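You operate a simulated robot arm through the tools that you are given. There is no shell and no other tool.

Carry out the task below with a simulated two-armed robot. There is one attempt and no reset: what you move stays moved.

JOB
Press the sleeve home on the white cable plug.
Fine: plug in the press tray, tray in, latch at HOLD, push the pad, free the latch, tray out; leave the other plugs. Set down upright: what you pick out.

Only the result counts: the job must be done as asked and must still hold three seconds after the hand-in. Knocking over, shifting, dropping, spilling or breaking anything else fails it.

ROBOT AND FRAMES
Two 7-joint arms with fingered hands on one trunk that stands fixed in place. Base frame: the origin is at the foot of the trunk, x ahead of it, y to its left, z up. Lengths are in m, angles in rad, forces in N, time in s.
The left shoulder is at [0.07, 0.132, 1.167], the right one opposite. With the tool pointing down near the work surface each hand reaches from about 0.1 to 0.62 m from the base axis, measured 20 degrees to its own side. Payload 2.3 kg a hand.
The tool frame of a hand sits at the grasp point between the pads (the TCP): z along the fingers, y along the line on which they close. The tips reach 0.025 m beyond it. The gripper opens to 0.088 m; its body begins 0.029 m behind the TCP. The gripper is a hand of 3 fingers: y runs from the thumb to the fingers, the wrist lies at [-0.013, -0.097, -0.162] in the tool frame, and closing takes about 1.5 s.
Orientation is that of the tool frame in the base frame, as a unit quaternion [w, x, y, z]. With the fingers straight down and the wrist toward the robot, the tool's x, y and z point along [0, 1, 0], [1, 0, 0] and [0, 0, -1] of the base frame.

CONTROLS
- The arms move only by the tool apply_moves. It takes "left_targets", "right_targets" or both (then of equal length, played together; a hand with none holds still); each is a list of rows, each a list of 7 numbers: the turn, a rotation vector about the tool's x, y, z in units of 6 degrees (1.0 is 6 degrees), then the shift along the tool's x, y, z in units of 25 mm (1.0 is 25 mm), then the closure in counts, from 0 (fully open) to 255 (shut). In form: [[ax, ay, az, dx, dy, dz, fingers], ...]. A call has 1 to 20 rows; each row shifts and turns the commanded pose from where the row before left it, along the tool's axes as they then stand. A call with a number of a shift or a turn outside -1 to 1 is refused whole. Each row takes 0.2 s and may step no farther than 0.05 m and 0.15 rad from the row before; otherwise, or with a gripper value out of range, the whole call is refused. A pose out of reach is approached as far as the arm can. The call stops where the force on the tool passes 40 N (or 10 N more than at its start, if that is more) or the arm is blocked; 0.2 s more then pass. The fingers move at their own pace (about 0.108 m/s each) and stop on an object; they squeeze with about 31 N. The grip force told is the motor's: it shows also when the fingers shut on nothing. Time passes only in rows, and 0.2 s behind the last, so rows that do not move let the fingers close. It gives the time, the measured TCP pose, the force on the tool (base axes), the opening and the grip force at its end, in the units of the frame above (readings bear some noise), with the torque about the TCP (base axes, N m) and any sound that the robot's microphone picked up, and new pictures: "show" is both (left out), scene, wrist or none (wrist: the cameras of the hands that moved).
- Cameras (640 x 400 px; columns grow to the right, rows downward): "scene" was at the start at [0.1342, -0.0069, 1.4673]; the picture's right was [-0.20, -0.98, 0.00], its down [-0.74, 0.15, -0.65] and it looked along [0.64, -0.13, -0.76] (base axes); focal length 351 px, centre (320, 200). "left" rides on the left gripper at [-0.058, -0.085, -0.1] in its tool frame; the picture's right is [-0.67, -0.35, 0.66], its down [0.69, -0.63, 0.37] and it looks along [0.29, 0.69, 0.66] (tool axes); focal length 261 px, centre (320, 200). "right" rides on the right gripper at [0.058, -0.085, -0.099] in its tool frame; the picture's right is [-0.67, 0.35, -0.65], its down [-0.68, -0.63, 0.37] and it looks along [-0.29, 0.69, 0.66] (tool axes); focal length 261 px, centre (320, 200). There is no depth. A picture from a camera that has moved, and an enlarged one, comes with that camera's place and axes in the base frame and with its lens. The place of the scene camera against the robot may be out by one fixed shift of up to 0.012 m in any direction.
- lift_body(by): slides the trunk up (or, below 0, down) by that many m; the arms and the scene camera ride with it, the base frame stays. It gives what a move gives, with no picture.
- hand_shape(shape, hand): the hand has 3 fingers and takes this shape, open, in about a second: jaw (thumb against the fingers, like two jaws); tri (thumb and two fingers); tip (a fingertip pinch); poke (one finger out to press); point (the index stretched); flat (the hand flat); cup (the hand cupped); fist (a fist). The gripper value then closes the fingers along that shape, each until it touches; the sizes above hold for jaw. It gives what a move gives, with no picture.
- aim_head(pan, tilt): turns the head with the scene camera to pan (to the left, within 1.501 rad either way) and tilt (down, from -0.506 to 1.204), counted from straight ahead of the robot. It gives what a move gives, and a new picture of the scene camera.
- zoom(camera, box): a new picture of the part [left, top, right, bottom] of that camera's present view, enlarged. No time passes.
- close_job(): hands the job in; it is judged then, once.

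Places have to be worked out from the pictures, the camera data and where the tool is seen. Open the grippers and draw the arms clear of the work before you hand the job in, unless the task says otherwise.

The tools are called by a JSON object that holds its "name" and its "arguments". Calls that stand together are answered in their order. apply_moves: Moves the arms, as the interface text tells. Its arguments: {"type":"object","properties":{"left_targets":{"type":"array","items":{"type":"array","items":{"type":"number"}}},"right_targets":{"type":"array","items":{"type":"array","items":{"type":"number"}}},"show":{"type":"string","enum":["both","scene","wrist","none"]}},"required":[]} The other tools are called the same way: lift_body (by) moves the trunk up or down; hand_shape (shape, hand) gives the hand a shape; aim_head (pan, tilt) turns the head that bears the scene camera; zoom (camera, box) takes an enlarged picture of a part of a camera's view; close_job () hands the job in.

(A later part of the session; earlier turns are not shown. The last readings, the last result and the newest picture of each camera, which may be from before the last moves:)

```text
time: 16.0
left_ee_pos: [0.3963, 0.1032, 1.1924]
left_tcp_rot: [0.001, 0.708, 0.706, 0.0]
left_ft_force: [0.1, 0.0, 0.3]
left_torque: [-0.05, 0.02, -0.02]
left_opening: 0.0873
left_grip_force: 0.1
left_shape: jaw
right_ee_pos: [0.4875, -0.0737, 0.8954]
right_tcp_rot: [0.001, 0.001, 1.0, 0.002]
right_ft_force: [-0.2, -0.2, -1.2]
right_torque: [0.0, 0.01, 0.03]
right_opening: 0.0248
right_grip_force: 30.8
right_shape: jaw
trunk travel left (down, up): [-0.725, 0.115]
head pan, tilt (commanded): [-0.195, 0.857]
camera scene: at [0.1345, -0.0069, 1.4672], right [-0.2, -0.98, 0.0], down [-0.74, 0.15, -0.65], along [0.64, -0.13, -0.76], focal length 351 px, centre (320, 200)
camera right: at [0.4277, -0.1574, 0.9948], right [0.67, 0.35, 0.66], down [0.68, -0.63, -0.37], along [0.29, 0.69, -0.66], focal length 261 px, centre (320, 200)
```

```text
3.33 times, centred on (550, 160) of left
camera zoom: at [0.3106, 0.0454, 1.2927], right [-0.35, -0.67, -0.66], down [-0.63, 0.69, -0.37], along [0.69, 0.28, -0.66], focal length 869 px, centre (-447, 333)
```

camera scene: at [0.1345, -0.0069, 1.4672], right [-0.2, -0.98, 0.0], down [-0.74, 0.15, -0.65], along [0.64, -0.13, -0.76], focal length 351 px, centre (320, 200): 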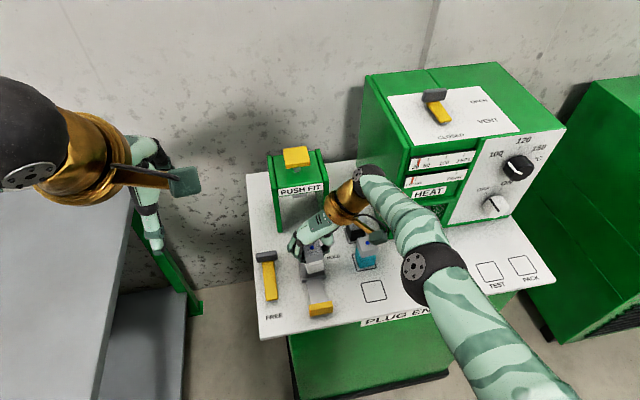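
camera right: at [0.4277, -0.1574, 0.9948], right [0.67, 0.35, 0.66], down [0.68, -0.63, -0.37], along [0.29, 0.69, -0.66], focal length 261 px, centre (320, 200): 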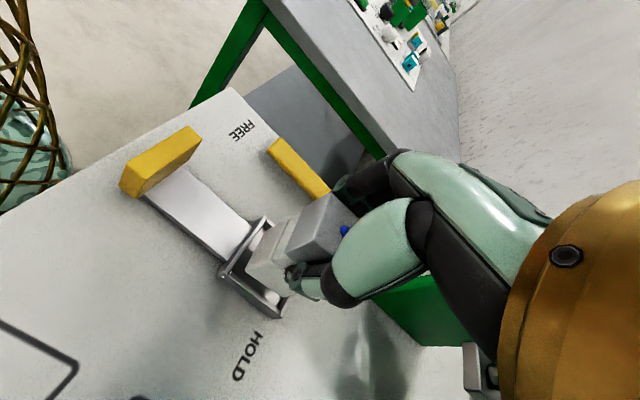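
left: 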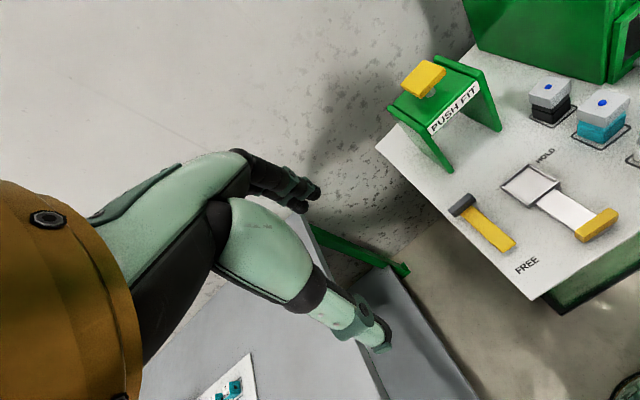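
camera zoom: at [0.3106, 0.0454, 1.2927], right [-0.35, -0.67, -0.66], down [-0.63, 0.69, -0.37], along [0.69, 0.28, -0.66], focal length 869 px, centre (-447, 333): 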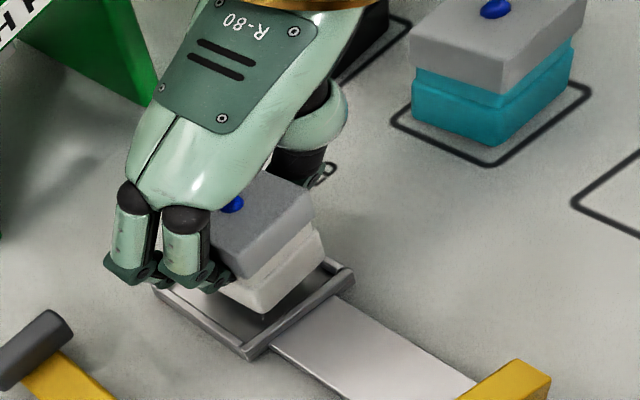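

The plug sits slightly too near the front-right of the pocket, by about 3 mm in both x and y. I'll correct by (+3,+3) mm and lower a little more.

{"name": "apply_moves", "arguments": {"right_targets": [[0, 0, 0, -0.12, 0.13, 0, 255], [0, 0, 0, 0, 0, 0.16, 255], [0, 0, 0, 0, 0, 0.16, 255], [0, 0, 0, 0, 0, 0, 255], [0, 0, 0, 0, 0, 0, 255]], "show": "none"}}

{"name": "zoom", "arguments": {"camera": "right", "box": [180, 170, 380, 330]}}

{"name": "zoom", "arguments": {"camera": "scene", "box": [270, 200, 370, 300]}}

{"name": "zoom", "arguments": {"camera": "left", "box": [470, 100, 630, 220]}}

```text
time: 17.2
left_ee_pos: [0.3966, 0.1031, 1.1925]
left_tcp_rot: [-0.001, 0.708, 0.706, 0.0]
left_ft_force: [-0.1, -0.4, -0.2]
left_torque: [0.0, 0.02, 0.02]
left_opening: 0.0875
left_grip_force: 0.0
left_shape: jaw
right_ee_pos: [0.4837, -0.07, 0.8901]
right_tcp_rot: [0.001, 0.001, 1.0, 0.0]
right_ft_force: [-0.8, 1.4, -0.9]
right_torque: [0.02, 0.02, -0.01]
right_opening: 0.0251
right_grip_force: 31.1
right_shape: jaw
right hand out of reach, approached as far as the arm can: row 1
trunk travel left (down, up): [-0.725, 0.115]
head pan, tilt (commanded): [-0.195, 0.857]
```

```text
2.50 times, centred on (280, 250) of right
camera zoom: at [0.4256, -0.1541, 0.9891], right [0.67, 0.35, 0.66], down [0.68, -0.63, -0.37], along [0.29, 0.69, -0.66], focal length 652 px, centre (420, 75)
```

zoom: 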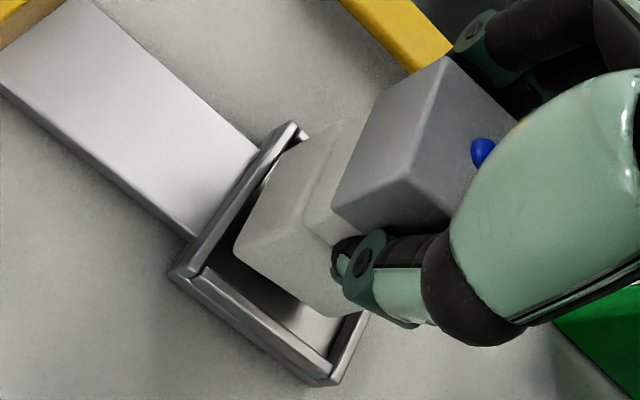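

```text
4.00 times, centred on (320, 250) of scene
camera zoom: at [0.1346, -0.0068, 1.4672], right [-0.2, -0.98, 0.0], down [-0.74, 0.15, -0.65], along [0.64, -0.13, -0.76], focal length 1405 px, centre (320, 0)
```

zoom: 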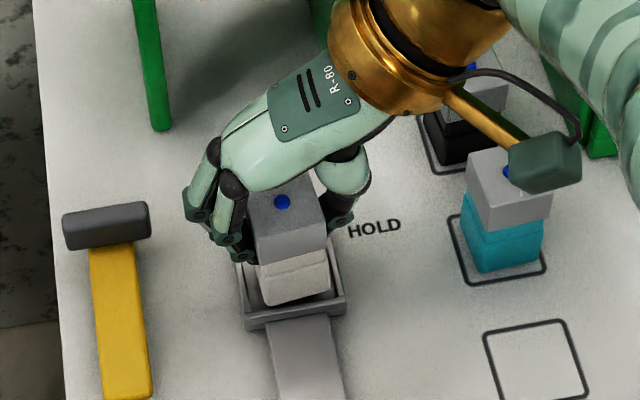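

```text
3.33 times, centred on (550, 160) of left
camera zoom: at [0.3106, 0.0455, 1.2927], right [-0.35, -0.67, -0.66], down [-0.63, 0.69, -0.37], along [0.69, 0.28, -0.66], focal length 869 px, centre (-447, 333)
```

zoom: 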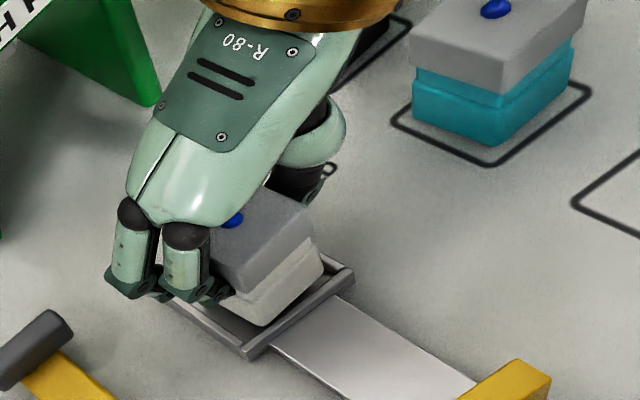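

The arm hit its reach limit at x≈0.484 at this height, because the shoulder is too high. I'll raise the plug clear, then lower the trunk about 0.11 m so the wrist is level with the shoulder, which gives more horizontal reach.

{"name": "apply_moves", "arguments": {"right_targets": [[0, 0, 0, 0, 0, -0.5, 255], [0, 0, 0, 0, 0, -0.9, 255], [0, 0, 0, 0, 0, -0.9, 255], [0, 0, 0, 0, 0, -0.9, 255], [0, 0, 0, 0, 0, -0.9, 255], [0, 0, 0, 0, 0, -0.9, 255], [0, 0, 0, 0, 0, 0, 255], [0, 0, 0, 0, 0, 0, 255]], "show": "none"}}

```text
time: 19.0
left_ee_pos: [0.3955, 0.1031, 1.1922]
left_tcp_rot: [0.0, 0.707, 0.707, 0.0]
left_ft_force: [-0.1, -0.4, -0.3]
left_torque: [0.0, 0.03, 0.01]
left_opening: 0.0874
left_grip_force: 0.0
left_shape: jaw
right_ee_pos: [0.4857, -0.0712, 1.0134]
right_tcp_rot: [0.002, 0.001, 1.0, 0.0]
right_ft_force: [0.2, 0.1, -1.2]
right_torque: [0.02, -0.05, -0.01]
right_opening: 0.025
right_grip_force: 31.4
right_shape: jaw
trunk travel left (down, up): [-0.725, 0.115]
head pan, tilt (commanded): [-0.195, 0.857]
```

The plug is now at z≈1.013, well clear, so I'll lower the trunk by 0.10 m.

{"name": "lift_body", "arguments": {"by": -0.1}}

```text
time: 20.3
left_ee_pos: [0.3956, 0.1028, 1.0929]
left_tcp_rot: [0.0, 0.707, 0.707, 0.001]
left_ft_force: [0.5, -0.1, -0.1]
left_torque: [-0.02, -0.02, 0.01]
left_opening: 0.0875
left_grip_force: 0.0
left_shape: jaw
right_ee_pos: [0.4856, -0.0715, 0.9142]
right_tcp_rot: [0.001, 0.001, 1.0, -0.001]
right_ft_force: [0.6, -0.2, -1.0]
right_torque: [0.01, -0.01, 0.03]
right_opening: 0.0251
right_grip_force: 30.9
right_shape: jaw
trunk travel left (down, up): [-0.625, 0.215]
head pan, tilt (commanded): [-0.195, 0.857]
```

The trunk is lower and the plug sits at z≈0.914. I'll shift +5 mm in x and lower to just above the pocket again for a check.

{"name": "apply_moves", "arguments": {"right_targets": [[0, 0, 0, -0.2, 0.04, 0.3, 255], [0, 0, 0, 0, 0, 0.3, 255], [0, 0, 0, 0, 0, 0.36, 255], [0, 0, 0, 0, 0, 0, 255], [0, 0, 0, 0, 0, 0, 255]], "show": "both"}}

{"name": "zoom", "arguments": {"camera": "right", "box": [180, 170, 380, 330]}}

{"name": "zoom", "arguments": {"camera": "scene", "box": [260, 170, 360, 270]}}

{"name": "zoom", "arguments": {"camera": "left", "box": [470, 100, 640, 240]}}

```text
time: 21.5
left_ee_pos: [0.3942, 0.1047, 1.0921]
left_tcp_rot: [0.0, 0.707, 0.707, -0.001]
left_ft_force: [-0.8, 0.0, -0.2]
left_torque: [0.03, 0.02, -0.02]
left_opening: 0.0874
left_grip_force: 0.1
left_shape: jaw
right_ee_pos: [0.4904, -0.0698, 0.8905]
right_tcp_rot: [0.001, 0.001, 1.0, 0.0]
right_ft_force: [0.4, 0.4, -0.8]
right_torque: [0.0, -0.01, 0.03]
right_opening: 0.0251
right_grip_force: 31.3
right_shape: jaw
trunk travel left (down, up): [-0.625, 0.215]
head pan, tilt (commanded): [-0.195, 0.857]
camera scene: at [0.1344, -0.0068, 1.3673], right [-0.2, -0.98, 0.0], down [-0.74, 0.15, -0.65], along [0.64, -0.13, -0.76], focal length 351 px, centre (320, 200)
camera right: at [0.4319, -0.154, 0.9892], right [0.67, 0.35, 0.66], down [0.68, -0.63, -0.37], along [0.29, 0.69, -0.66], focal length 261 px, centre (320, 200)
```

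scene: 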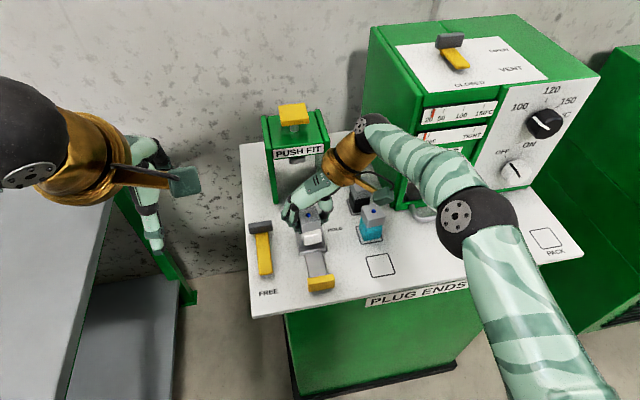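
right: 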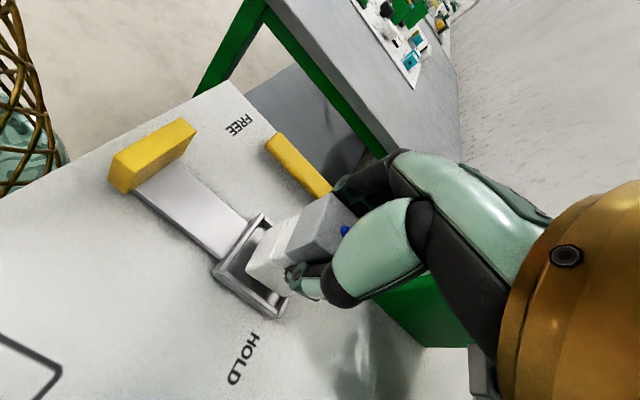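

```text
2.50 times, centred on (280, 250) of right
camera zoom: at [0.4319, -0.154, 0.9892], right [0.67, 0.35, 0.66], down [0.68, -0.63, -0.37], along [0.29, 0.69, -0.66], focal length 652 px, centre (420, 75)
```

zoom: 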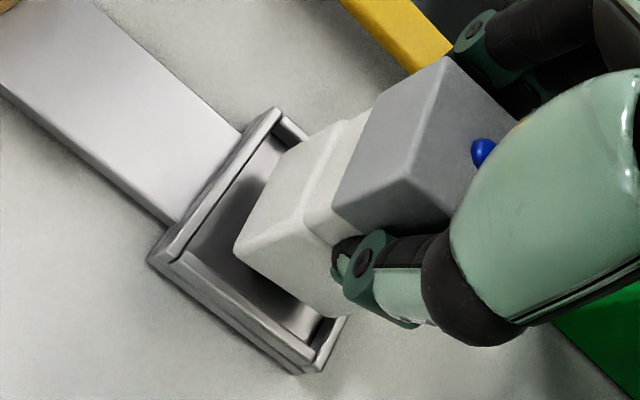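

```text
4.00 times, centred on (310, 220) of scene
camera zoom: at [0.1344, -0.0068, 1.3673], right [-0.2, -0.98, 0.0], down [-0.74, 0.15, -0.65], along [0.64, -0.13, -0.76], focal length 1405 px, centre (360, 120)
```

zoom: 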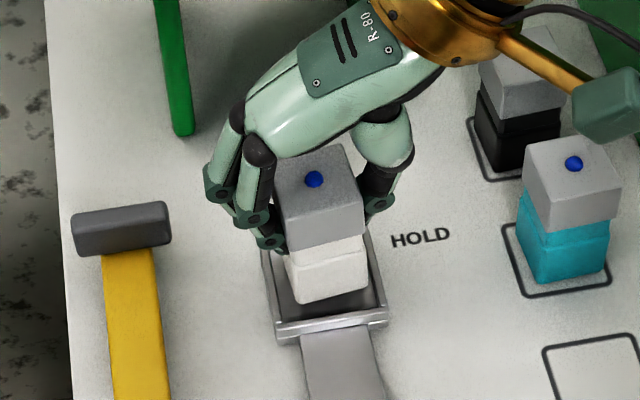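

```text
2.86 times, centred on (555, 170) of left
camera zoom: at [0.3105, 0.0454, 1.1927], right [-0.35, -0.67, -0.66], down [-0.63, 0.69, -0.37], along [0.69, 0.28, -0.66], focal length 745 px, centre (-351, 286)
```

zoom: 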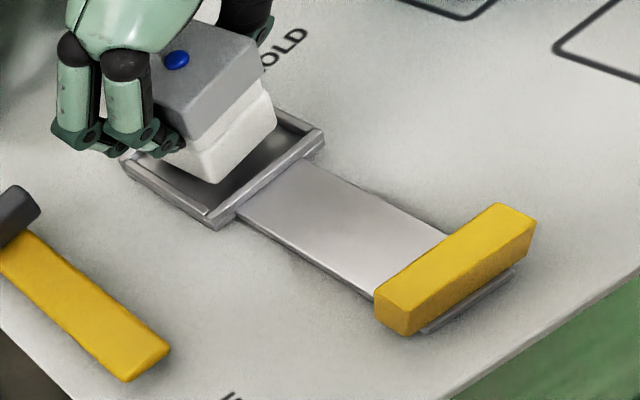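

The plug (about (0.489,-0.073)) now matches the pocket centre (about (0.488,-0.0725)). I'll lower it gently into the pocket.

{"name": "apply_moves", "arguments": {"right_targets": [[0, 0, 0, 0, 0, 0.1, 255], [0, 0, 0, 0, 0, 0.1, 255], [0, 0, 0, 0, 0, 0.1, 255], [0, 0, 0, 0, 0, 0.08, 255], [0, 0, 0, 0, 0, 0, 255]], "show": "none"}}

{"name": "zoom", "arguments": {"camera": "right", "box": [180, 170, 380, 330]}}

{"name": "zoom", "arguments": {"camera": "scene", "box": [260, 170, 360, 270]}}

{"name": "zoom", "arguments": {"camera": "left", "box": [470, 100, 640, 240]}}

```text
time: 22.7
left_ee_pos: [0.3943, 0.1034, 1.0932]
left_tcp_rot: [0.0, 0.708, 0.706, 0.0]
left_ft_force: [-0.6, 0.8, 0.1]
left_torque: [0.03, 0.0, 0.01]
left_opening: 0.0881
left_grip_force: 0.0
left_shape: jaw
right_ee_pos: [0.4914, -0.0699, 0.8814]
right_tcp_rot: [0.001, 0.001, 1.0, 0.0]
right_ft_force: [0.2, 0.3, 2.7]
right_torque: [0.05, -0.05, 0.01]
right_opening: 0.025
right_grip_force: 31.3
right_shape: jaw
trunk travel left (down, up): [-0.625, 0.215]
head pan, tilt (commanded): [-0.195, 0.857]
```

```text
2.50 times, centred on (280, 250) of right
camera zoom: at [0.4321, -0.1539, 0.9807], right [0.67, 0.35, 0.66], down [0.68, -0.63, -0.36], along [0.29, 0.69, -0.66], focal length 652 px, centre (420, 75)
```

zoom: 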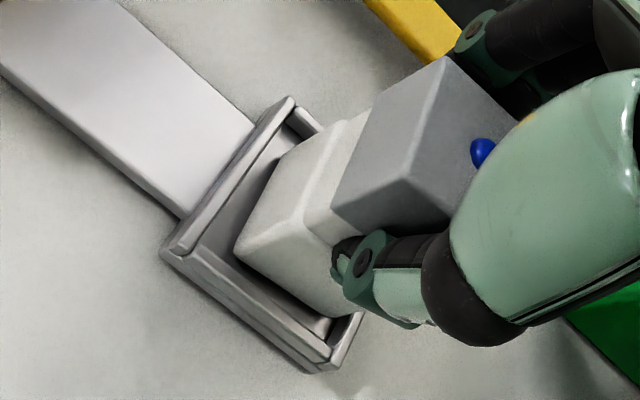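

```text
4.00 times, centred on (310, 220) of scene
camera zoom: at [0.1336, -0.0068, 1.3674], right [-0.2, -0.98, 0.0], down [-0.74, 0.15, -0.65], along [0.64, -0.13, -0.76], focal length 1405 px, centre (360, 120)
```

zoom: 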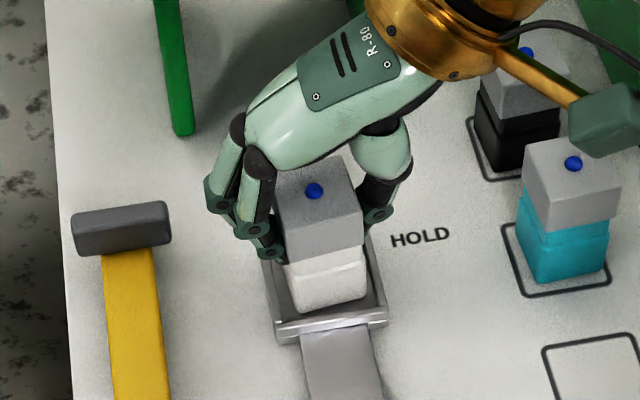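

```text
2.86 times, centred on (555, 170) of left
camera zoom: at [0.3098, 0.0454, 1.193], right [-0.35, -0.67, -0.66], down [-0.63, 0.69, -0.37], along [0.69, 0.28, -0.66], focal length 745 px, centre (-351, 286)
```

zoom: 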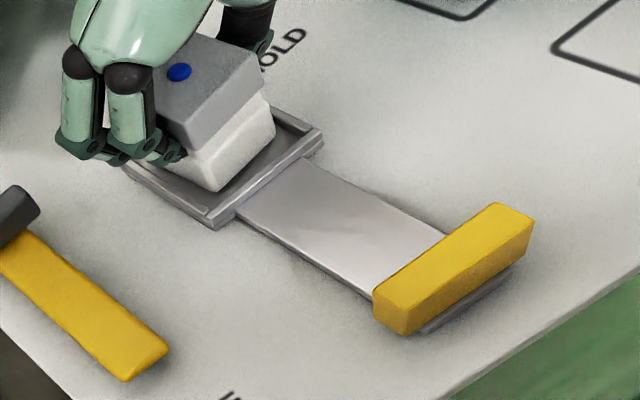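

A light 2.7 N contact appeared, so the plug seems to have reached the pocket floor. I'll press down 2 mm more to confirm.

{"name": "apply_moves", "arguments": {"right_targets": [[0, 0, 0, 0, 0, 0.06, 255], [0, 0, 0, 0, 0, 0, 255], [0, 0, 0, 0, 0, 0, 255]], "show": "none"}}

{"name": "zoom", "arguments": {"camera": "scene", "box": [280, 190, 340, 260]}}

{"name": "zoom", "arguments": {"camera": "left", "box": [490, 110, 590, 200]}}

```text
time: 23.5
left_ee_pos: [0.3936, 0.1017, 1.0938]
left_tcp_rot: [0.001, 0.707, 0.707, 0.001]
left_ft_force: [-0.4, 0.0, 0.0]
left_torque: [-0.01, -0.04, -0.02]
left_opening: 0.0876
left_grip_force: 0.0
left_shape: jaw
right_ee_pos: [0.4898, -0.0695, 0.8801]
right_tcp_rot: [0.002, 0.002, 1.0, 0.001]
right_ft_force: [4.3, -1.1, 13.8]
right_torque: [0.19, -0.15, -0.08]
right_opening: 0.0252
right_grip_force: 30.9
right_shape: jaw
trunk travel left (down, up): [-0.625, 0.215]
head pan, tilt (commanded): [-0.195, 0.857]
```

```text
5.71 times, centred on (310, 225) of scene
camera zoom: at [0.132, -0.0069, 1.3676], right [-0.2, -0.98, 0.0], down [-0.74, 0.15, -0.66], along [0.64, -0.13, -0.76], focal length 2008 px, centre (377, 57)
```

zoom: 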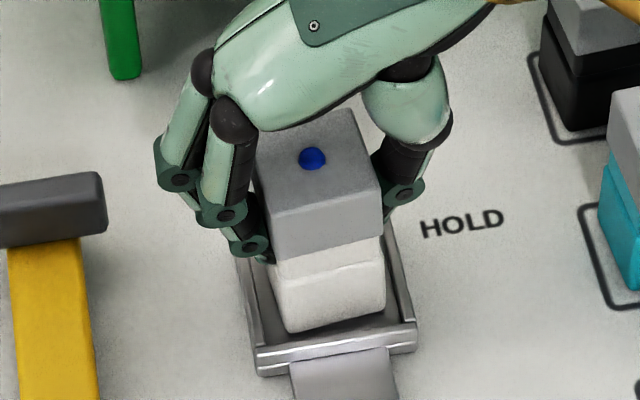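

```text
4.44 times, centred on (540, 155) of left
camera zoom: at [0.3084, 0.0454, 1.1935], right [-0.35, -0.67, -0.66], down [-0.63, 0.69, -0.37], along [0.7, 0.28, -0.66], focal length 1158 px, centre (-658, 400)
```

zoom: 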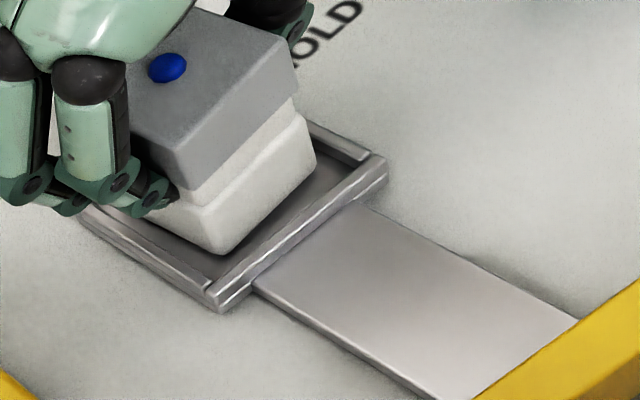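

The plug stands on the pocket floor inside the rim. I'll relax the downward preload, open the fingers partway, then rise straight up.

{"name": "apply_moves", "arguments": {"right_targets": [[0, 0, 0, 0, 0, -0.08, 255], [0, 0, 0, 0, 0, 0, 200], [0, 0, 0, 0, 0, 0, 150], [0, 0, 0, 0, 0, 0, 100], [0, 0, 0, 0, 0, 0, 80], [0, 0, 0, 0, 0, 0, 80], [0, 0, 0, 0, 0, 0, 80]], "show": "none"}}

{"name": "zoom", "arguments": {"camera": "scene", "box": [260, 170, 360, 270]}}

{"name": "zoom", "arguments": {"camera": "left", "box": [470, 100, 640, 240]}}

{"name": "zoom", "arguments": {"camera": "right", "box": [180, 170, 380, 330]}}

```text
time: 25.1
left_ee_pos: [0.3947, 0.1044, 1.0929]
left_tcp_rot: [0.0, 0.707, 0.707, 0.0]
left_ft_force: [0.4, 0.3, 0.0]
left_torque: [0.01, -0.02, 0.03]
left_opening: 0.0876
left_grip_force: 0.0
left_shape: jaw
right_ee_pos: [0.4919, -0.0702, 0.8811]
right_tcp_rot: [0.002, 0.0, 1.0, 0.0]
right_ft_force: [-0.5, -0.3, -0.1]
right_torque: [0.02, 0.02, 0.02]
right_opening: 0.0599
right_grip_force: 0.1
right_shape: jaw
trunk travel left (down, up): [-0.625, 0.215]
head pan, tilt (commanded): [-0.195, 0.857]
```

```text
4.00 times, centred on (310, 220) of scene
camera zoom: at [0.1344, -0.0067, 1.3672], right [-0.2, -0.98, 0.0], down [-0.74, 0.15, -0.65], along [0.64, -0.13, -0.76], focal length 1405 px, centre (360, 120)
```

zoom: 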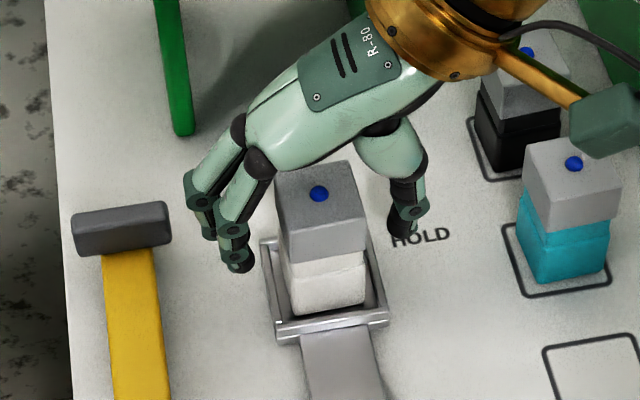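

```text
2.86 times, centred on (555, 170) of left
camera zoom: at [0.3105, 0.0455, 1.1927], right [-0.35, -0.67, -0.66], down [-0.63, 0.69, -0.37], along [0.69, 0.28, -0.66], focal length 745 px, centre (-351, 286)
```

zoom: 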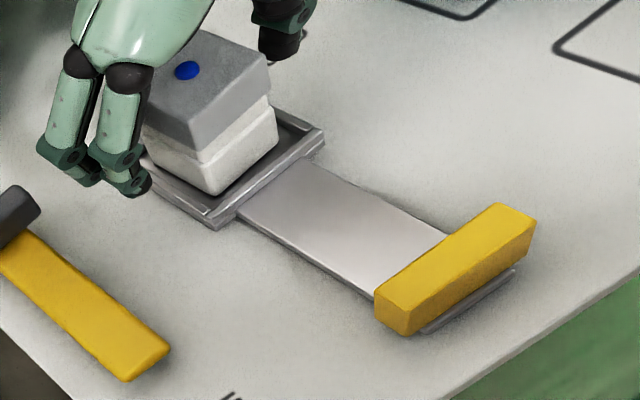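

```text
2.50 times, centred on (280, 250) of right
camera zoom: at [0.4323, -0.154, 0.9805], right [0.67, 0.35, 0.66], down [0.68, -0.63, -0.37], along [0.29, 0.69, -0.66], focal length 652 px, centre (420, 75)
```

zoom: 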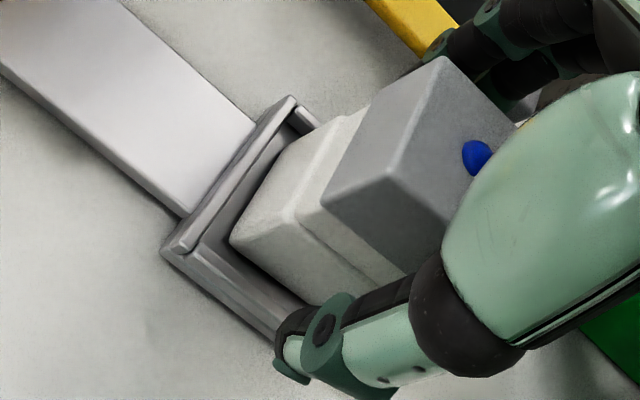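

The plug stands upright and centred in the pocket. I'll raise the hand straight up well clear of it.

{"name": "apply_moves", "arguments": {"right_targets": [[0, 0, 0, 0, 0, -0.4, 80], [0, 0, 0, 0, 0, -0.8, 80], [0, 0, 0, 0, 0, -0.9, 80], [0, 0, 0, 0, 0, -0.9, 80], [0, 0, 0, 0, 0, -0.9, 80], [0, 0, 0, 0, 0, -0.9, 80], [0, 0, 0, 0, 0, -0.9, 80], [0, 0, 0, 0, 0, 0, 80]], "show": "both"}}

```text
time: 26.9
left_ee_pos: [0.3952, 0.1034, 1.0927]
left_tcp_rot: [0.001, 0.708, 0.706, -0.001]
left_ft_force: [0.3, 0.4, -0.4]
left_torque: [0.0, 0.0, 0.01]
left_opening: 0.0873
left_grip_force: 0.1
left_shape: jaw
right_ee_pos: [0.485, -0.0683, 1.0223]
right_tcp_rot: [0.001, 0.0, 1.0, 0.0]
right_ft_force: [0.2, 0.8, 0.0]
right_torque: [-0.02, -0.01, -0.02]
right_opening: 0.0602
right_grip_force: 0.0
right_shape: jaw
right hand out of reach, approached as far as the arm can: row 7
trunk travel left (down, up): [-0.625, 0.215]
head pan, tilt (commanded): [-0.195, 0.857]
camera scene: at [0.1345, -0.0069, 1.3672], right [-0.2, -0.98, 0.0], down [-0.74, 0.15, -0.65], along [0.64, -0.13, -0.76], focal length 351 px, centre (320, 200)
camera right: at [0.4251, -0.1524, 1.1224], right [0.67, 0.35, 0.66], down [0.68, -0.63, -0.37], along [0.29, 0.69, -0.66], focal length 261 px, centre (320, 200)
```

scene: 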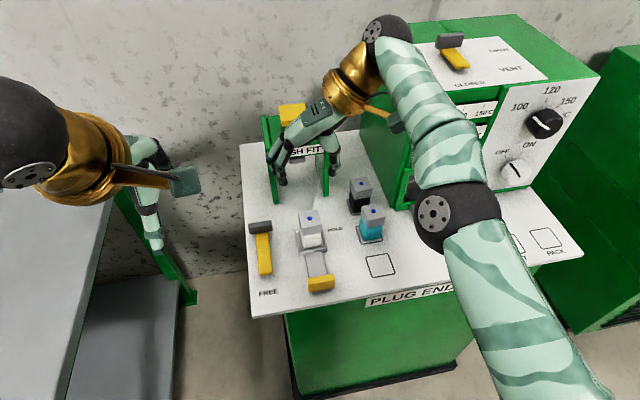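
right: 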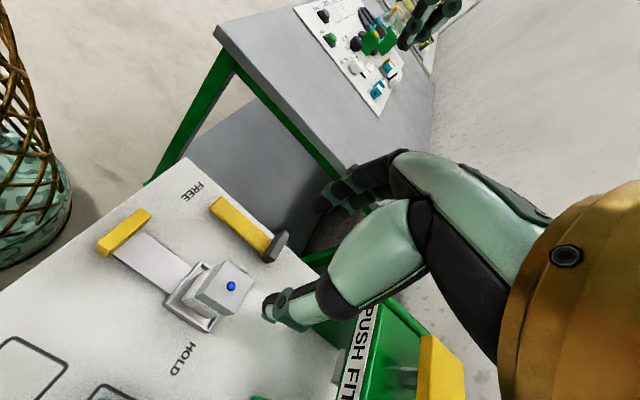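

The plug is upright and the hand is clear. I'll draw the hand back toward the robot and turn it to the default yaw (wrist toward the robot) for pushing the tray.

{"name": "apply_moves", "arguments": {"right_targets": [[0, 0, 0, 0.9, -0.15, -0.2, 80], [0, 0, 0, 0.9, -0.15, -0.2, 80], [0, 0, 0, 0.9, -0.15, 0, 80], [0, 0, 0, 0.9, -0.15, 0, 80], [0, 0, 0, 0.9, -0.15, 0, 80], [0, 0, 0, 0.9, -0.15, 0, 80], [0, 0, 0, 0.9, -0.15, 0, 80], [0, 0, 0, 0, 0, 0, 80]], "show": "none"}}

{"name": "apply_moves", "arguments": {"right_targets": [[0, 0, 1, 0, 0, 0, 80], [0, 0, 1, 0, 0, 0, 80], [0, 0, 1, 0, 0, 0, 80], [0, 0, 1, 0, 0, 0, 80], [0, 0, 1, 0, 0, 0, 80], [0, 0, 1, 0, 0, 0, 80], [0, 0, 1, 0, 0, 0, 80], [0, 0, 1, 0, 0, 0, 80], [0, 0, 1, 0, 0, 0, 80], [0, 0, 1, 0, 0, 0, 80], [0, 0, 1, 0, 0, 0, 80], [0, 0, 1, 0, 0, 0, 80], [0, 0, 1, 0, 0, 0, 80], [0, 0, 1, 0, 0, 0, 80], [0, 0, 1, 0, 0, 0, 80], [0, 0, 0, 0, 0, 0, 80]], "show": "both"}}

```text
time: 28.7
left_ee_pos: [0.3955, 0.1036, 1.0916]
left_tcp_rot: [0.0, 0.708, 0.706, 0.0]
left_ft_force: [-0.1, 0.6, 0.3]
left_torque: [-0.02, 0.0, 0.0]
left_opening: 0.0875
left_grip_force: 0.0
left_shape: jaw
right_ee_pos: [0.4678, -0.0848, 1.0667]
right_tcp_rot: [0.0, 0.0, 1.0, 0.0]
right_ft_force: [0.9, -0.3, -0.5]
right_torque: [-0.03, 0.01, -0.03]
right_opening: 0.0599
right_grip_force: 0.0
right_shape: jaw
right hand out of reach, approached as far as the arm can: row 1, 2, 3, 4, 5, 6, 7
trunk travel left (down, up): [-0.625, 0.215]
head pan, tilt (commanded): [-0.195, 0.857]
```

```text
time: 32.1
left_ee_pos: [0.3961, 0.1026, 1.0921]
left_tcp_rot: [0.0, 0.708, 0.706, 0.0]
left_ft_force: [-0.3, -0.2, 0.8]
left_torque: [0.01, 0.02, 0.0]
left_opening: 0.0875
left_grip_force: 0.1
left_shape: jaw
right_ee_pos: [0.5496, -0.0813, 1.1041]
right_tcp_rot: [0.0, 0.708, 0.706, 0.0]
right_ft_force: [-0.2, 0.1, -0.1]
right_torque: [-0.01, 0.01, -0.01]
right_opening: 0.0597
right_grip_force: 0.1
right_shape: jaw
right hand out of reach, approached as far as the arm can: row 1, 2, 3, 4, 5, 6, 7, 8, 9, 10, 11, 12
trunk travel left (down, up): [-0.625, 0.215]
head pan, tilt (commanded): [-0.195, 0.857]
camera scene: at [0.1344, -0.0069, 1.3673], right [-0.2, -0.98, 0.0], down [-0.74, 0.15, -0.65], along [0.64, -0.13, -0.76], focal length 351 px, centre (320, 200)
camera right: at [0.4647, -0.0218, 1.2028], right [0.35, -0.67, 0.66], down [-0.63, -0.68, -0.37], along [0.69, -0.29, -0.66], focal length 261 px, centre (320, 200)
```

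scene: 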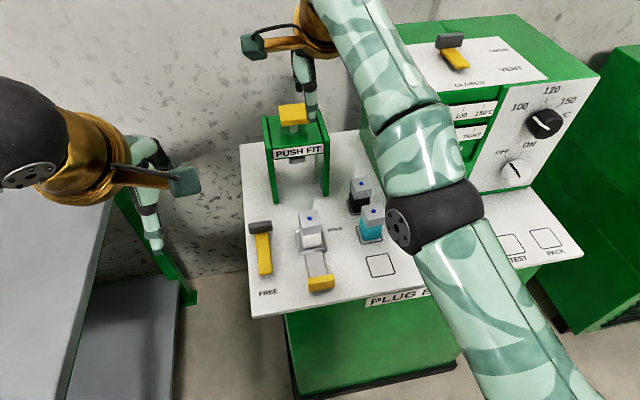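
right: 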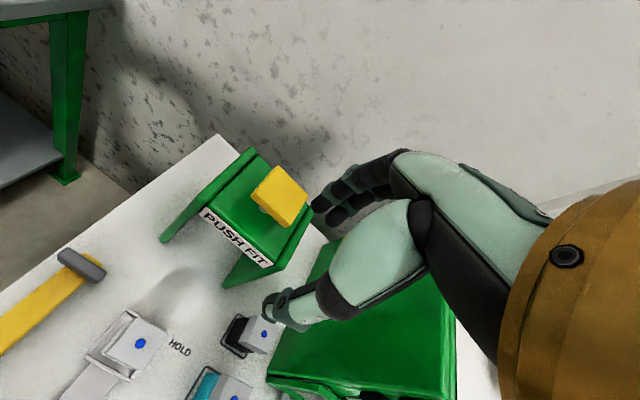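

The IK ended at (0.55,-0.08,1.10) rather than where I commanded, so the arm was hitting a limit in that posture. I'll test a small retreat toward the robot in this default yaw and check how it tracks.

{"name": "apply_moves", "arguments": {"right_targets": [[0, 0, 0, 0, -0.6, 0, 80], [0, 0, 0, 0, -0.6, 0, 80], [0, 0, 0, 0, 0, 0, 80]], "show": "none"}}

```text
time: 32.9
left_ee_pos: [0.3955, 0.104, 1.0913]
left_tcp_rot: [0.0, 0.708, 0.706, 0.0]
left_ft_force: [0.3, -0.1, -0.5]
left_torque: [0.05, 0.01, -0.01]
left_opening: 0.0878
left_grip_force: 0.1
left_shape: jaw
right_ee_pos: [0.5425, -0.0741, 1.115]
right_tcp_rot: [0.0, 0.708, 0.706, 0.0]
right_ft_force: [-0.1, -0.7, -0.1]
right_torque: [-0.03, 0.03, 0.04]
right_opening: 0.06
right_grip_force: 0.0
right_shape: jaw
right hand out of reach, approached as far as the arm can: row 1, 2
trunk travel left (down, up): [-0.625, 0.215]
head pan, tilt (commanded): [-0.195, 0.857]
```

Retreating at this height with the fingers straight down exceeds the wrist limit, since the hand is too high relative to the lowered shoulder. I'll tilt the fingers forward (negative turn about tool x), which relaxes the wrist, and watch the tracking.

{"name": "apply_moves", "arguments": {"right_targets": [[-1, 0, 0, 0, 0, 0, 80], [-1, 0, 0, 0, 0, 0, 80], [-1, 0, 0, 0, 0, 0, 80], [-1, 0, 0, 0, 0, 0, 80], [-1, 0, 0, 0, 0, 0, 80], [0, 0, 0, 0, 0, 0, 80]], "show": "both"}}

```text
time: 34.3
left_ee_pos: [0.395, 0.103, 1.0919]
left_tcp_rot: [0.0, 0.708, 0.707, 0.0]
left_ft_force: [0.1, 0.5, 0.0]
left_torque: [-0.02, 0.0, 0.03]
left_opening: 0.0875
left_grip_force: 0.1
left_shape: jaw
right_ee_pos: [0.6186, -0.0526, 1.1548]
right_tcp_rot: [0.183, 0.684, 0.682, 0.184]
right_ft_force: [-0.7, -0.5, -0.3]
right_torque: [0.01, -0.01, 0.03]
right_opening: 0.0603
right_grip_force: 0.1
right_shape: jaw
right hand out of reach, approached as far as the arm can: row 1, 2, 3, 4, 5
trunk travel left (down, up): [-0.625, 0.215]
head pan, tilt (commanded): [-0.195, 0.857]
camera scene: at [0.1342, -0.0068, 1.3673], right [-0.2, -0.98, 0.0], down [-0.74, 0.15, -0.65], along [0.64, -0.13, -0.76], focal length 351 px, centre (320, 200)
camera right: at [0.4952, 0.0068, 1.1991], right [-0.03, -0.67, 0.74], down [-0.36, -0.68, -0.63], along [0.93, -0.29, -0.22], focal length 261 px, centre (320, 200)
```

scene: 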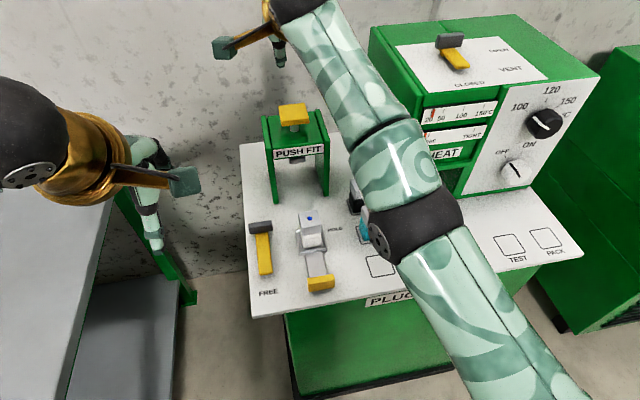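
right: 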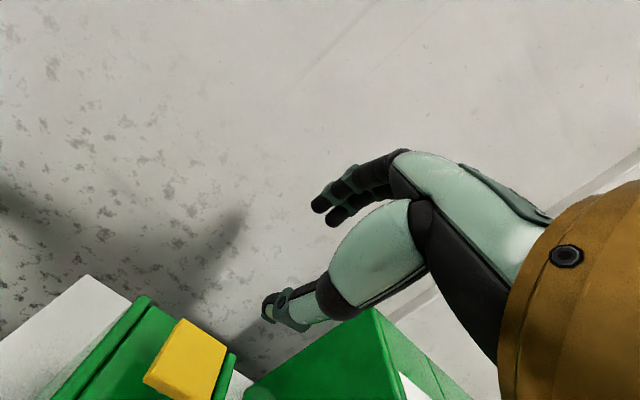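

The drift pattern shows the arm is stretched straight, so only motion perpendicular to the arm is realised. I'll unlock it with a mostly sideways move (−y) plus a slight pull inward, well above everything.

{"name": "apply_moves", "arguments": {"right_targets": [[0, 0, 0, -1, -0.25, 0, 80], [0, 0, 0, -1, -0.25, 0, 80], [0, 0, 0, -1, -0.3, 0, 80], [0, 0, 0, 0, 0, 0, 80]], "show": "none"}}

```text
time: 35.3
left_ee_pos: [0.3943, 0.1038, 1.0908]
left_tcp_rot: [0.001, 0.708, 0.706, 0.0]
left_ft_force: [0.5, 0.0, -0.6]
left_torque: [0.02, 0.02, 0.02]
left_opening: 0.0874
left_grip_force: 0.0
left_shape: jaw
right_ee_pos: [0.6324, -0.1202, 1.1595]
right_tcp_rot: [0.183, 0.684, 0.682, 0.183]
right_ft_force: [0.1, 0.3, -0.3]
right_torque: [-0.02, 0.0, -0.03]
right_opening: 0.06
right_grip_force: 0.0
right_shape: jaw
right hand out of reach, approached as far as the arm can: row 1, 2, 3
trunk travel left (down, up): [-0.625, 0.215]
head pan, tilt (commanded): [-0.195, 0.857]
```

The arm moved but is still reported as limited. I'll run a small upward test (with no other change) to learn whether the commanded pose follows the achieved one.

{"name": "apply_moves", "arguments": {"right_targets": [[0, 0, 0, 0, 0, 0, 80], [0, 0, 0, 0, 0, 0, 80]], "show": "none"}}

{"name": "apply_moves", "arguments": {"right_targets": [[0, 0, 0, -0.4, 0, 0, 80], [0, 0, 0, 0, 0, 0, 80]], "show": "both"}}

```text
time: 35.9
left_ee_pos: [0.3952, 0.1029, 1.0904]
left_tcp_rot: [0.0, 0.708, 0.706, -0.001]
left_ft_force: [0.2, -0.4, 0.2]
left_torque: [-0.04, -0.01, 0.02]
left_opening: 0.0876
left_grip_force: 0.1
left_shape: jaw
right_ee_pos: [0.6324, -0.1209, 1.1598]
right_tcp_rot: [0.184, 0.684, 0.681, 0.183]
right_ft_force: [0.0, -0.4, -0.4]
right_torque: [-0.01, 0.0, -0.01]
right_opening: 0.0601
right_grip_force: 0.1
right_shape: jaw
trunk travel left (down, up): [-0.625, 0.215]
head pan, tilt (commanded): [-0.195, 0.857]
```

```text
time: 36.5
left_ee_pos: [0.3956, 0.1023, 1.0914]
left_tcp_rot: [-0.001, 0.708, 0.707, 0.0]
left_ft_force: [0.2, 0.0, 0.4]
left_torque: [0.01, 0.0, -0.01]
left_opening: 0.0876
left_grip_force: 0.0
left_shape: jaw
right_ee_pos: [0.6332, -0.1304, 1.1596]
right_tcp_rot: [0.183, 0.684, 0.682, 0.182]
right_ft_force: [0.0, 0.1, 0.1]
right_torque: [-0.01, -0.01, 0.02]
right_opening: 0.0599
right_grip_force: 0.0
right_shape: jaw
trunk travel left (down, up): [-0.625, 0.215]
head pan, tilt (commanded): [-0.195, 0.857]
camera scene: at [0.1343, -0.0066, 1.3673], right [-0.2, -0.98, 0.0], down [-0.74, 0.15, -0.65], along [0.64, -0.13, -0.76], focal length 351 px, centre (320, 200)
camera right: at [0.5094, -0.0718, 1.204], right [-0.03, -0.67, 0.74], down [-0.36, -0.68, -0.63], along [0.93, -0.29, -0.23], focal length 261 px, centre (320, 200)
```

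scene: 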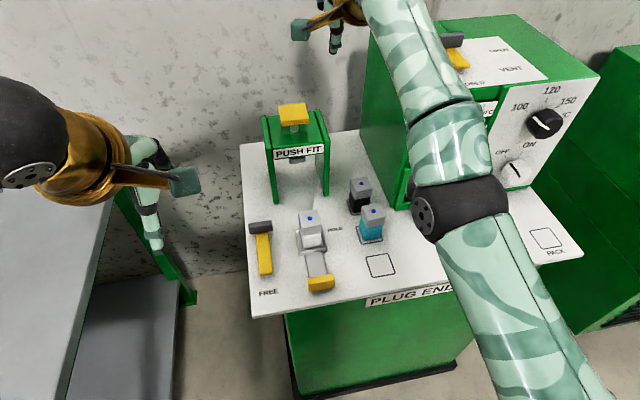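
right: 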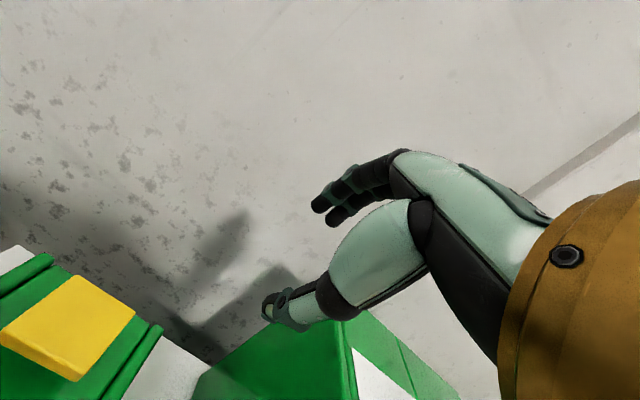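

Tangential steps track exactly and the command re-syncs to the achieved pose. I'll test downward with a slight inward pull to bend the elbow, in small steps in free space beside the press.

{"name": "apply_moves", "arguments": {"right_targets": [[0, 0, 0, -0.3, -0.2, 0.1, 80], [0, 0, 0, 0, 0, 0, 80]], "show": "none"}}

{"name": "apply_moves", "arguments": {"right_targets": [[0, 0, 0, 0, 0.1, -0.3, 80], [0, 0, 0, 0, 0, 0, 80]], "show": "none"}}

```text
time: 37.1
left_ee_pos: [0.395, 0.1035, 1.0923]
left_tcp_rot: [0.0, 0.708, 0.707, -0.001]
left_ft_force: [0.3, 0.8, 0.1]
left_torque: [0.01, 0.01, 0.04]
left_opening: 0.0877
left_grip_force: 0.0
left_shape: jaw
right_ee_pos: [0.635, -0.137, 1.1574]
right_tcp_rot: [0.183, 0.684, 0.682, 0.183]
right_ft_force: [-0.1, 0.4, 0.1]
right_torque: [0.01, 0.03, 0.02]
right_opening: 0.0599
right_grip_force: 0.1
right_shape: jaw
right hand out of reach, approached as far as the arm can: row 1
trunk travel left (down, up): [-0.625, 0.215]
head pan, tilt (commanded): [-0.195, 0.857]
```

```text
time: 37.7
left_ee_pos: [0.3959, 0.1027, 1.0925]
left_tcp_rot: [-0.001, 0.708, 0.706, 0.0]
left_ft_force: [0.5, 0.6, -0.7]
left_torque: [0.02, -0.02, -0.01]
left_opening: 0.0876
left_grip_force: 0.1
left_shape: jaw
right_ee_pos: [0.6324, -0.1375, 1.167]
right_tcp_rot: [0.183, 0.684, 0.682, 0.184]
right_ft_force: [-0.5, -0.2, 0.2]
right_torque: [-0.02, 0.0, 0.01]
right_opening: 0.0603
right_grip_force: 0.2
right_shape: jaw
trunk travel left (down, up): [-0.625, 0.215]
head pan, tilt (commanded): [-0.195, 0.857]
```

Inward motion is blocked while outward works, which fits an elbow that flipped to the wrong side of straight. I'll stretch fully outward to straighten it, then pull inward again so it can flip back.

{"name": "apply_moves", "arguments": {"right_targets": [[0, 0, 0, 0, 0.5, 0.04, 80], [0, 0, 0, 0, 0.5, 0.04, 80], [0, 0, 0, 0, 0, 0, 80]], "show": "none"}}

{"name": "apply_moves", "arguments": {"right_targets": [[0, 0, 0, 0, -0.5, -0.04, 80], [0, 0, 0, 0, -0.5, -0.04, 80], [0, 0, 0, 0, 0, 0, 80]], "show": "none"}}

```text
time: 38.5
left_ee_pos: [0.3967, 0.1037, 1.0915]
left_tcp_rot: [0.0, 0.708, 0.706, 0.0]
left_ft_force: [0.3, 0.2, 0.0]
left_torque: [-0.01, 0.0, -0.01]
left_opening: 0.0877
left_grip_force: 0.0
left_shape: jaw
right_ee_pos: [0.6323, -0.1385, 1.1659]
right_tcp_rot: [0.183, 0.684, 0.682, 0.184]
right_ft_force: [0.0, -0.7, -0.2]
right_torque: [0.0, 0.01, 0.04]
right_opening: 0.0602
right_grip_force: 0.1
right_shape: jaw
right hand out of reach, approached as far as the arm can: row 1, 2
trunk travel left (down, up): [-0.625, 0.215]
head pan, tilt (commanded): [-0.195, 0.857]
```

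```text
time: 39.3
left_ee_pos: [0.3954, 0.1037, 1.0906]
left_tcp_rot: [0.0, 0.708, 0.707, 0.0]
left_ft_force: [-0.1, -0.5, 0.1]
left_torque: [0.0, -0.03, 0.02]
left_opening: 0.0875
left_grip_force: 0.1
left_shape: jaw
right_ee_pos: [0.6189, -0.1378, 1.159]
right_tcp_rot: [0.183, 0.683, 0.682, 0.184]
right_ft_force: [-1.1, -0.5, -0.3]
right_torque: [0.01, -0.01, 0.04]
right_opening: 0.0602
right_grip_force: 0.0
right_shape: jaw
right hand out of reach, approached as far as the arm can: row 1
trunk travel left (down, up): [-0.625, 0.215]
head pan, tilt (commanded): [-0.195, 0.857]
```

It unlocked: the hand now moves inward (only the first row was limited). I'll continue retreating.

{"name": "apply_moves", "arguments": {"right_targets": [[0, 0, 0, 0, -0.5, -0.05, 80], [0, 0, 0, 0, -0.7, -0.1, 80], [0, 0, 0, 0, -0.8, -0.2, 80], [0, 0, 0, 0, -0.8, -0.3, 80], [0, 0, 0, 0, -0.8, -0.4, 80], [0, 0, 0, 0, -0.8, -0.4, 80], [0, 0, 0, 0, 0, 0, 80]], "show": "scene"}}

```text
time: 40.9
left_ee_pos: [0.3961, 0.1027, 1.0917]
left_tcp_rot: [0.0, 0.708, 0.706, 0.001]
left_ft_force: [-1.3, -0.6, 0.8]
left_torque: [0.03, 0.02, 0.01]
left_opening: 0.0877
left_grip_force: 0.0
left_shape: jaw
right_ee_pos: [0.5063, -0.138, 1.136]
right_tcp_rot: [0.184, 0.683, 0.682, 0.184]
right_ft_force: [0.4, -0.5, 0.9]
right_torque: [0.01, 0.03, -0.03]
right_opening: 0.0601
right_grip_force: 0.0
right_shape: jaw
trunk travel left (down, up): [-0.625, 0.215]
head pan, tilt (commanded): [-0.195, 0.857]
camera scene: at [0.1348, -0.0068, 1.3672], right [-0.2, -0.98, 0.0], down [-0.74, 0.15, -0.65], along [0.64, -0.13, -0.76], focal length 351 px, centre (320, 200)
```

scene: 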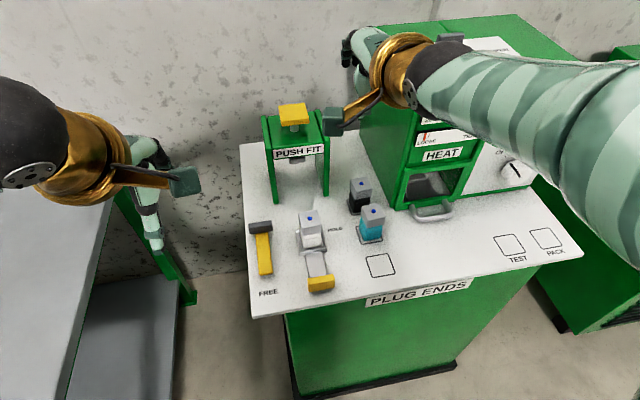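

The arm is back to a normal posture with the elbow to the right. I'll bring the closed hand back in front of the tray handle, still high enough to look.

{"name": "apply_moves", "arguments": {"right_targets": [[0, 0, 0, 0.23, -0.88, 0.2, 160], [0, 0, 0, 0.23, -0.88, 0.2, 255], [0, 0, 0, 0.23, -0.88, 0.2, 255], [0, 0, 0, 0.23, -0.88, 0.2, 255], [0, 0, 0, 0.23, -0.88, 0.2, 255], [0, 0, 0, 0.23, -0.88, 0.2, 255], [0, 0, 0, 0.23, -0.88, 0.2, 255], [0, 0, 0, 0.23, -0.88, 0.2, 255], [0, 0, 0, 0.23, -0.88, 0.2, 255], [0, 0, 0, 0.23, -0.88, 0.2, 255], [0, 0, 0, 0, 0, 0, 255], [0, 0, 0, 0, 0, 0, 255]], "show": "both"}}

```text
time: 43.5
left_ee_pos: [0.3946, 0.1028, 1.0921]
left_tcp_rot: [-0.001, 0.708, 0.706, 0.0]
left_ft_force: [0.2, 0.4, -0.2]
left_torque: [-0.01, 0.04, 0.0]
left_opening: 0.0874
left_grip_force: 0.1
left_shape: jaw
right_ee_pos: [0.3726, -0.0558, 0.9894]
right_tcp_rot: [0.184, 0.684, 0.681, 0.183]
right_ft_force: [0.3, -0.5, 0.1]
right_torque: [-0.03, -0.01, -0.04]
right_opening: 0.0001
right_grip_force: 31.2
right_shape: jaw
right hand out of reach, approached as far as the arm can: row 1, 2, 8, 9, 10
trunk travel left (down, up): [-0.625, 0.215]
head pan, tilt (commanded): [-0.195, 0.857]
camera scene: at [0.1342, -0.0067, 1.3673], right [-0.2, -0.98, 0.0], down [-0.74, 0.15, -0.65], along [0.64, -0.13, -0.76], focal length 351 px, centre (320, 200)
camera right: at [0.2489, 0.0026, 1.0333], right [-0.03, -0.67, 0.74], down [-0.36, -0.68, -0.63], along [0.93, -0.29, -0.22], focal length 261 px, centre (320, 200)
```

scene: 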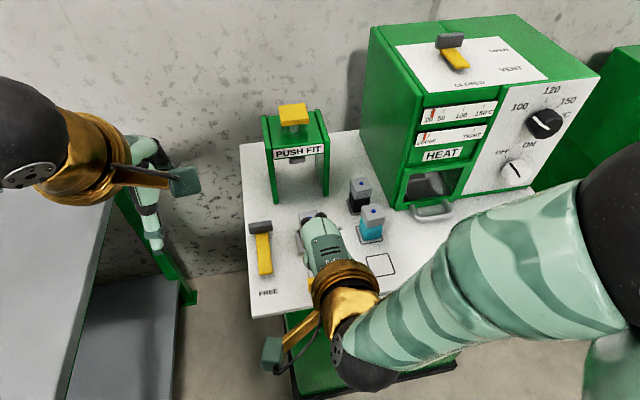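
right: 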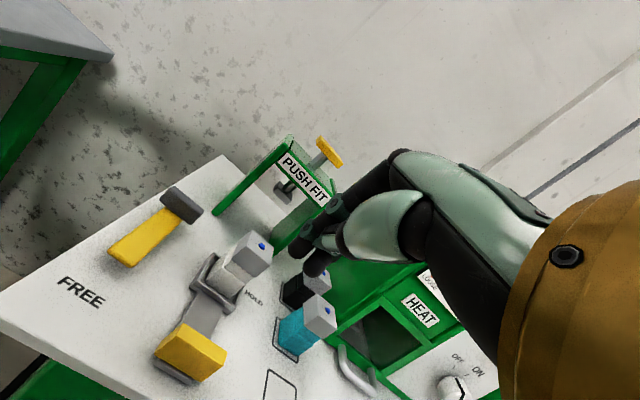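

The handle block spans roughly x 0.383–0.396, y −0.047…−0.088, z 0.838–0.863. I'll straighten the hand (fingers down, thumb at the front) so I can grip the handle along x and slide the tray.

{"name": "apply_moves", "arguments": {"right_targets": [[1, 0, 0, -0.1, 0.2, 0.1, 200], [1, 0, 0, -0.1, 0.2, 0, 150], [1, 0, 0, -0.1, 0.2, 0, 110], [1, 0, 0, -0.1, 0.1, 0, 100], [1, 0, 0, -0.1, 0, 0, 100], [0, 0, 0, 0, 0, 0, 100], [0, 0, 0, 0, 0, 0, 100]], "show": "both"}}

```text
time: 45.1
left_ee_pos: [0.3955, 0.1027, 1.0916]
left_tcp_rot: [0.0, 0.708, 0.706, 0.0]
left_ft_force: [-0.9, -0.7, 0.0]
left_torque: [0.02, 0.0, 0.02]
left_opening: 0.0879
left_grip_force: 0.1
left_shape: jaw
right_ee_pos: [0.3886, -0.0686, 0.9932]
right_tcp_rot: [0.0, 0.708, 0.706, 0.002]
right_ft_force: [-0.1, -0.5, 0.5]
right_torque: [-0.03, -0.03, 0.01]
right_opening: 0.0178
right_grip_force: 0.0
right_shape: jaw
trunk travel left (down, up): [-0.625, 0.215]
head pan, tilt (commanded): [-0.195, 0.857]
camera scene: at [0.1341, -0.0066, 1.3673], right [-0.2, -0.98, 0.0], down [-0.74, 0.15, -0.65], along [0.64, -0.13, -0.76], focal length 351 px, centre (320, 200)
camera right: at [0.305, -0.01, 1.0933], right [0.35, -0.67, 0.66], down [-0.63, -0.68, -0.37], along [0.69, -0.29, -0.66], focal length 261 px, centre (320, 200)
```

scene: 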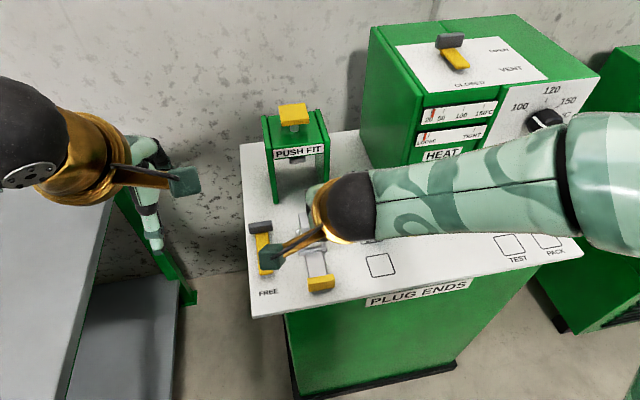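
right: 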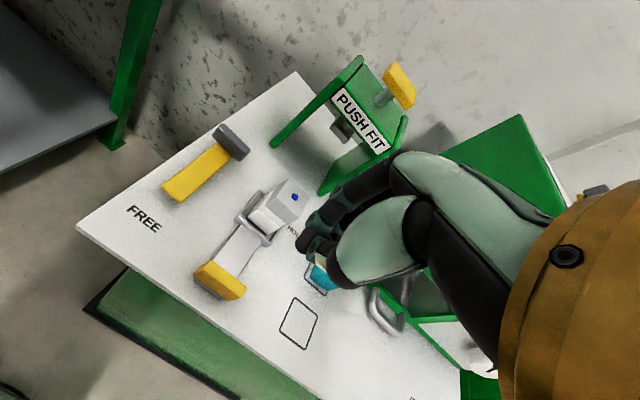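

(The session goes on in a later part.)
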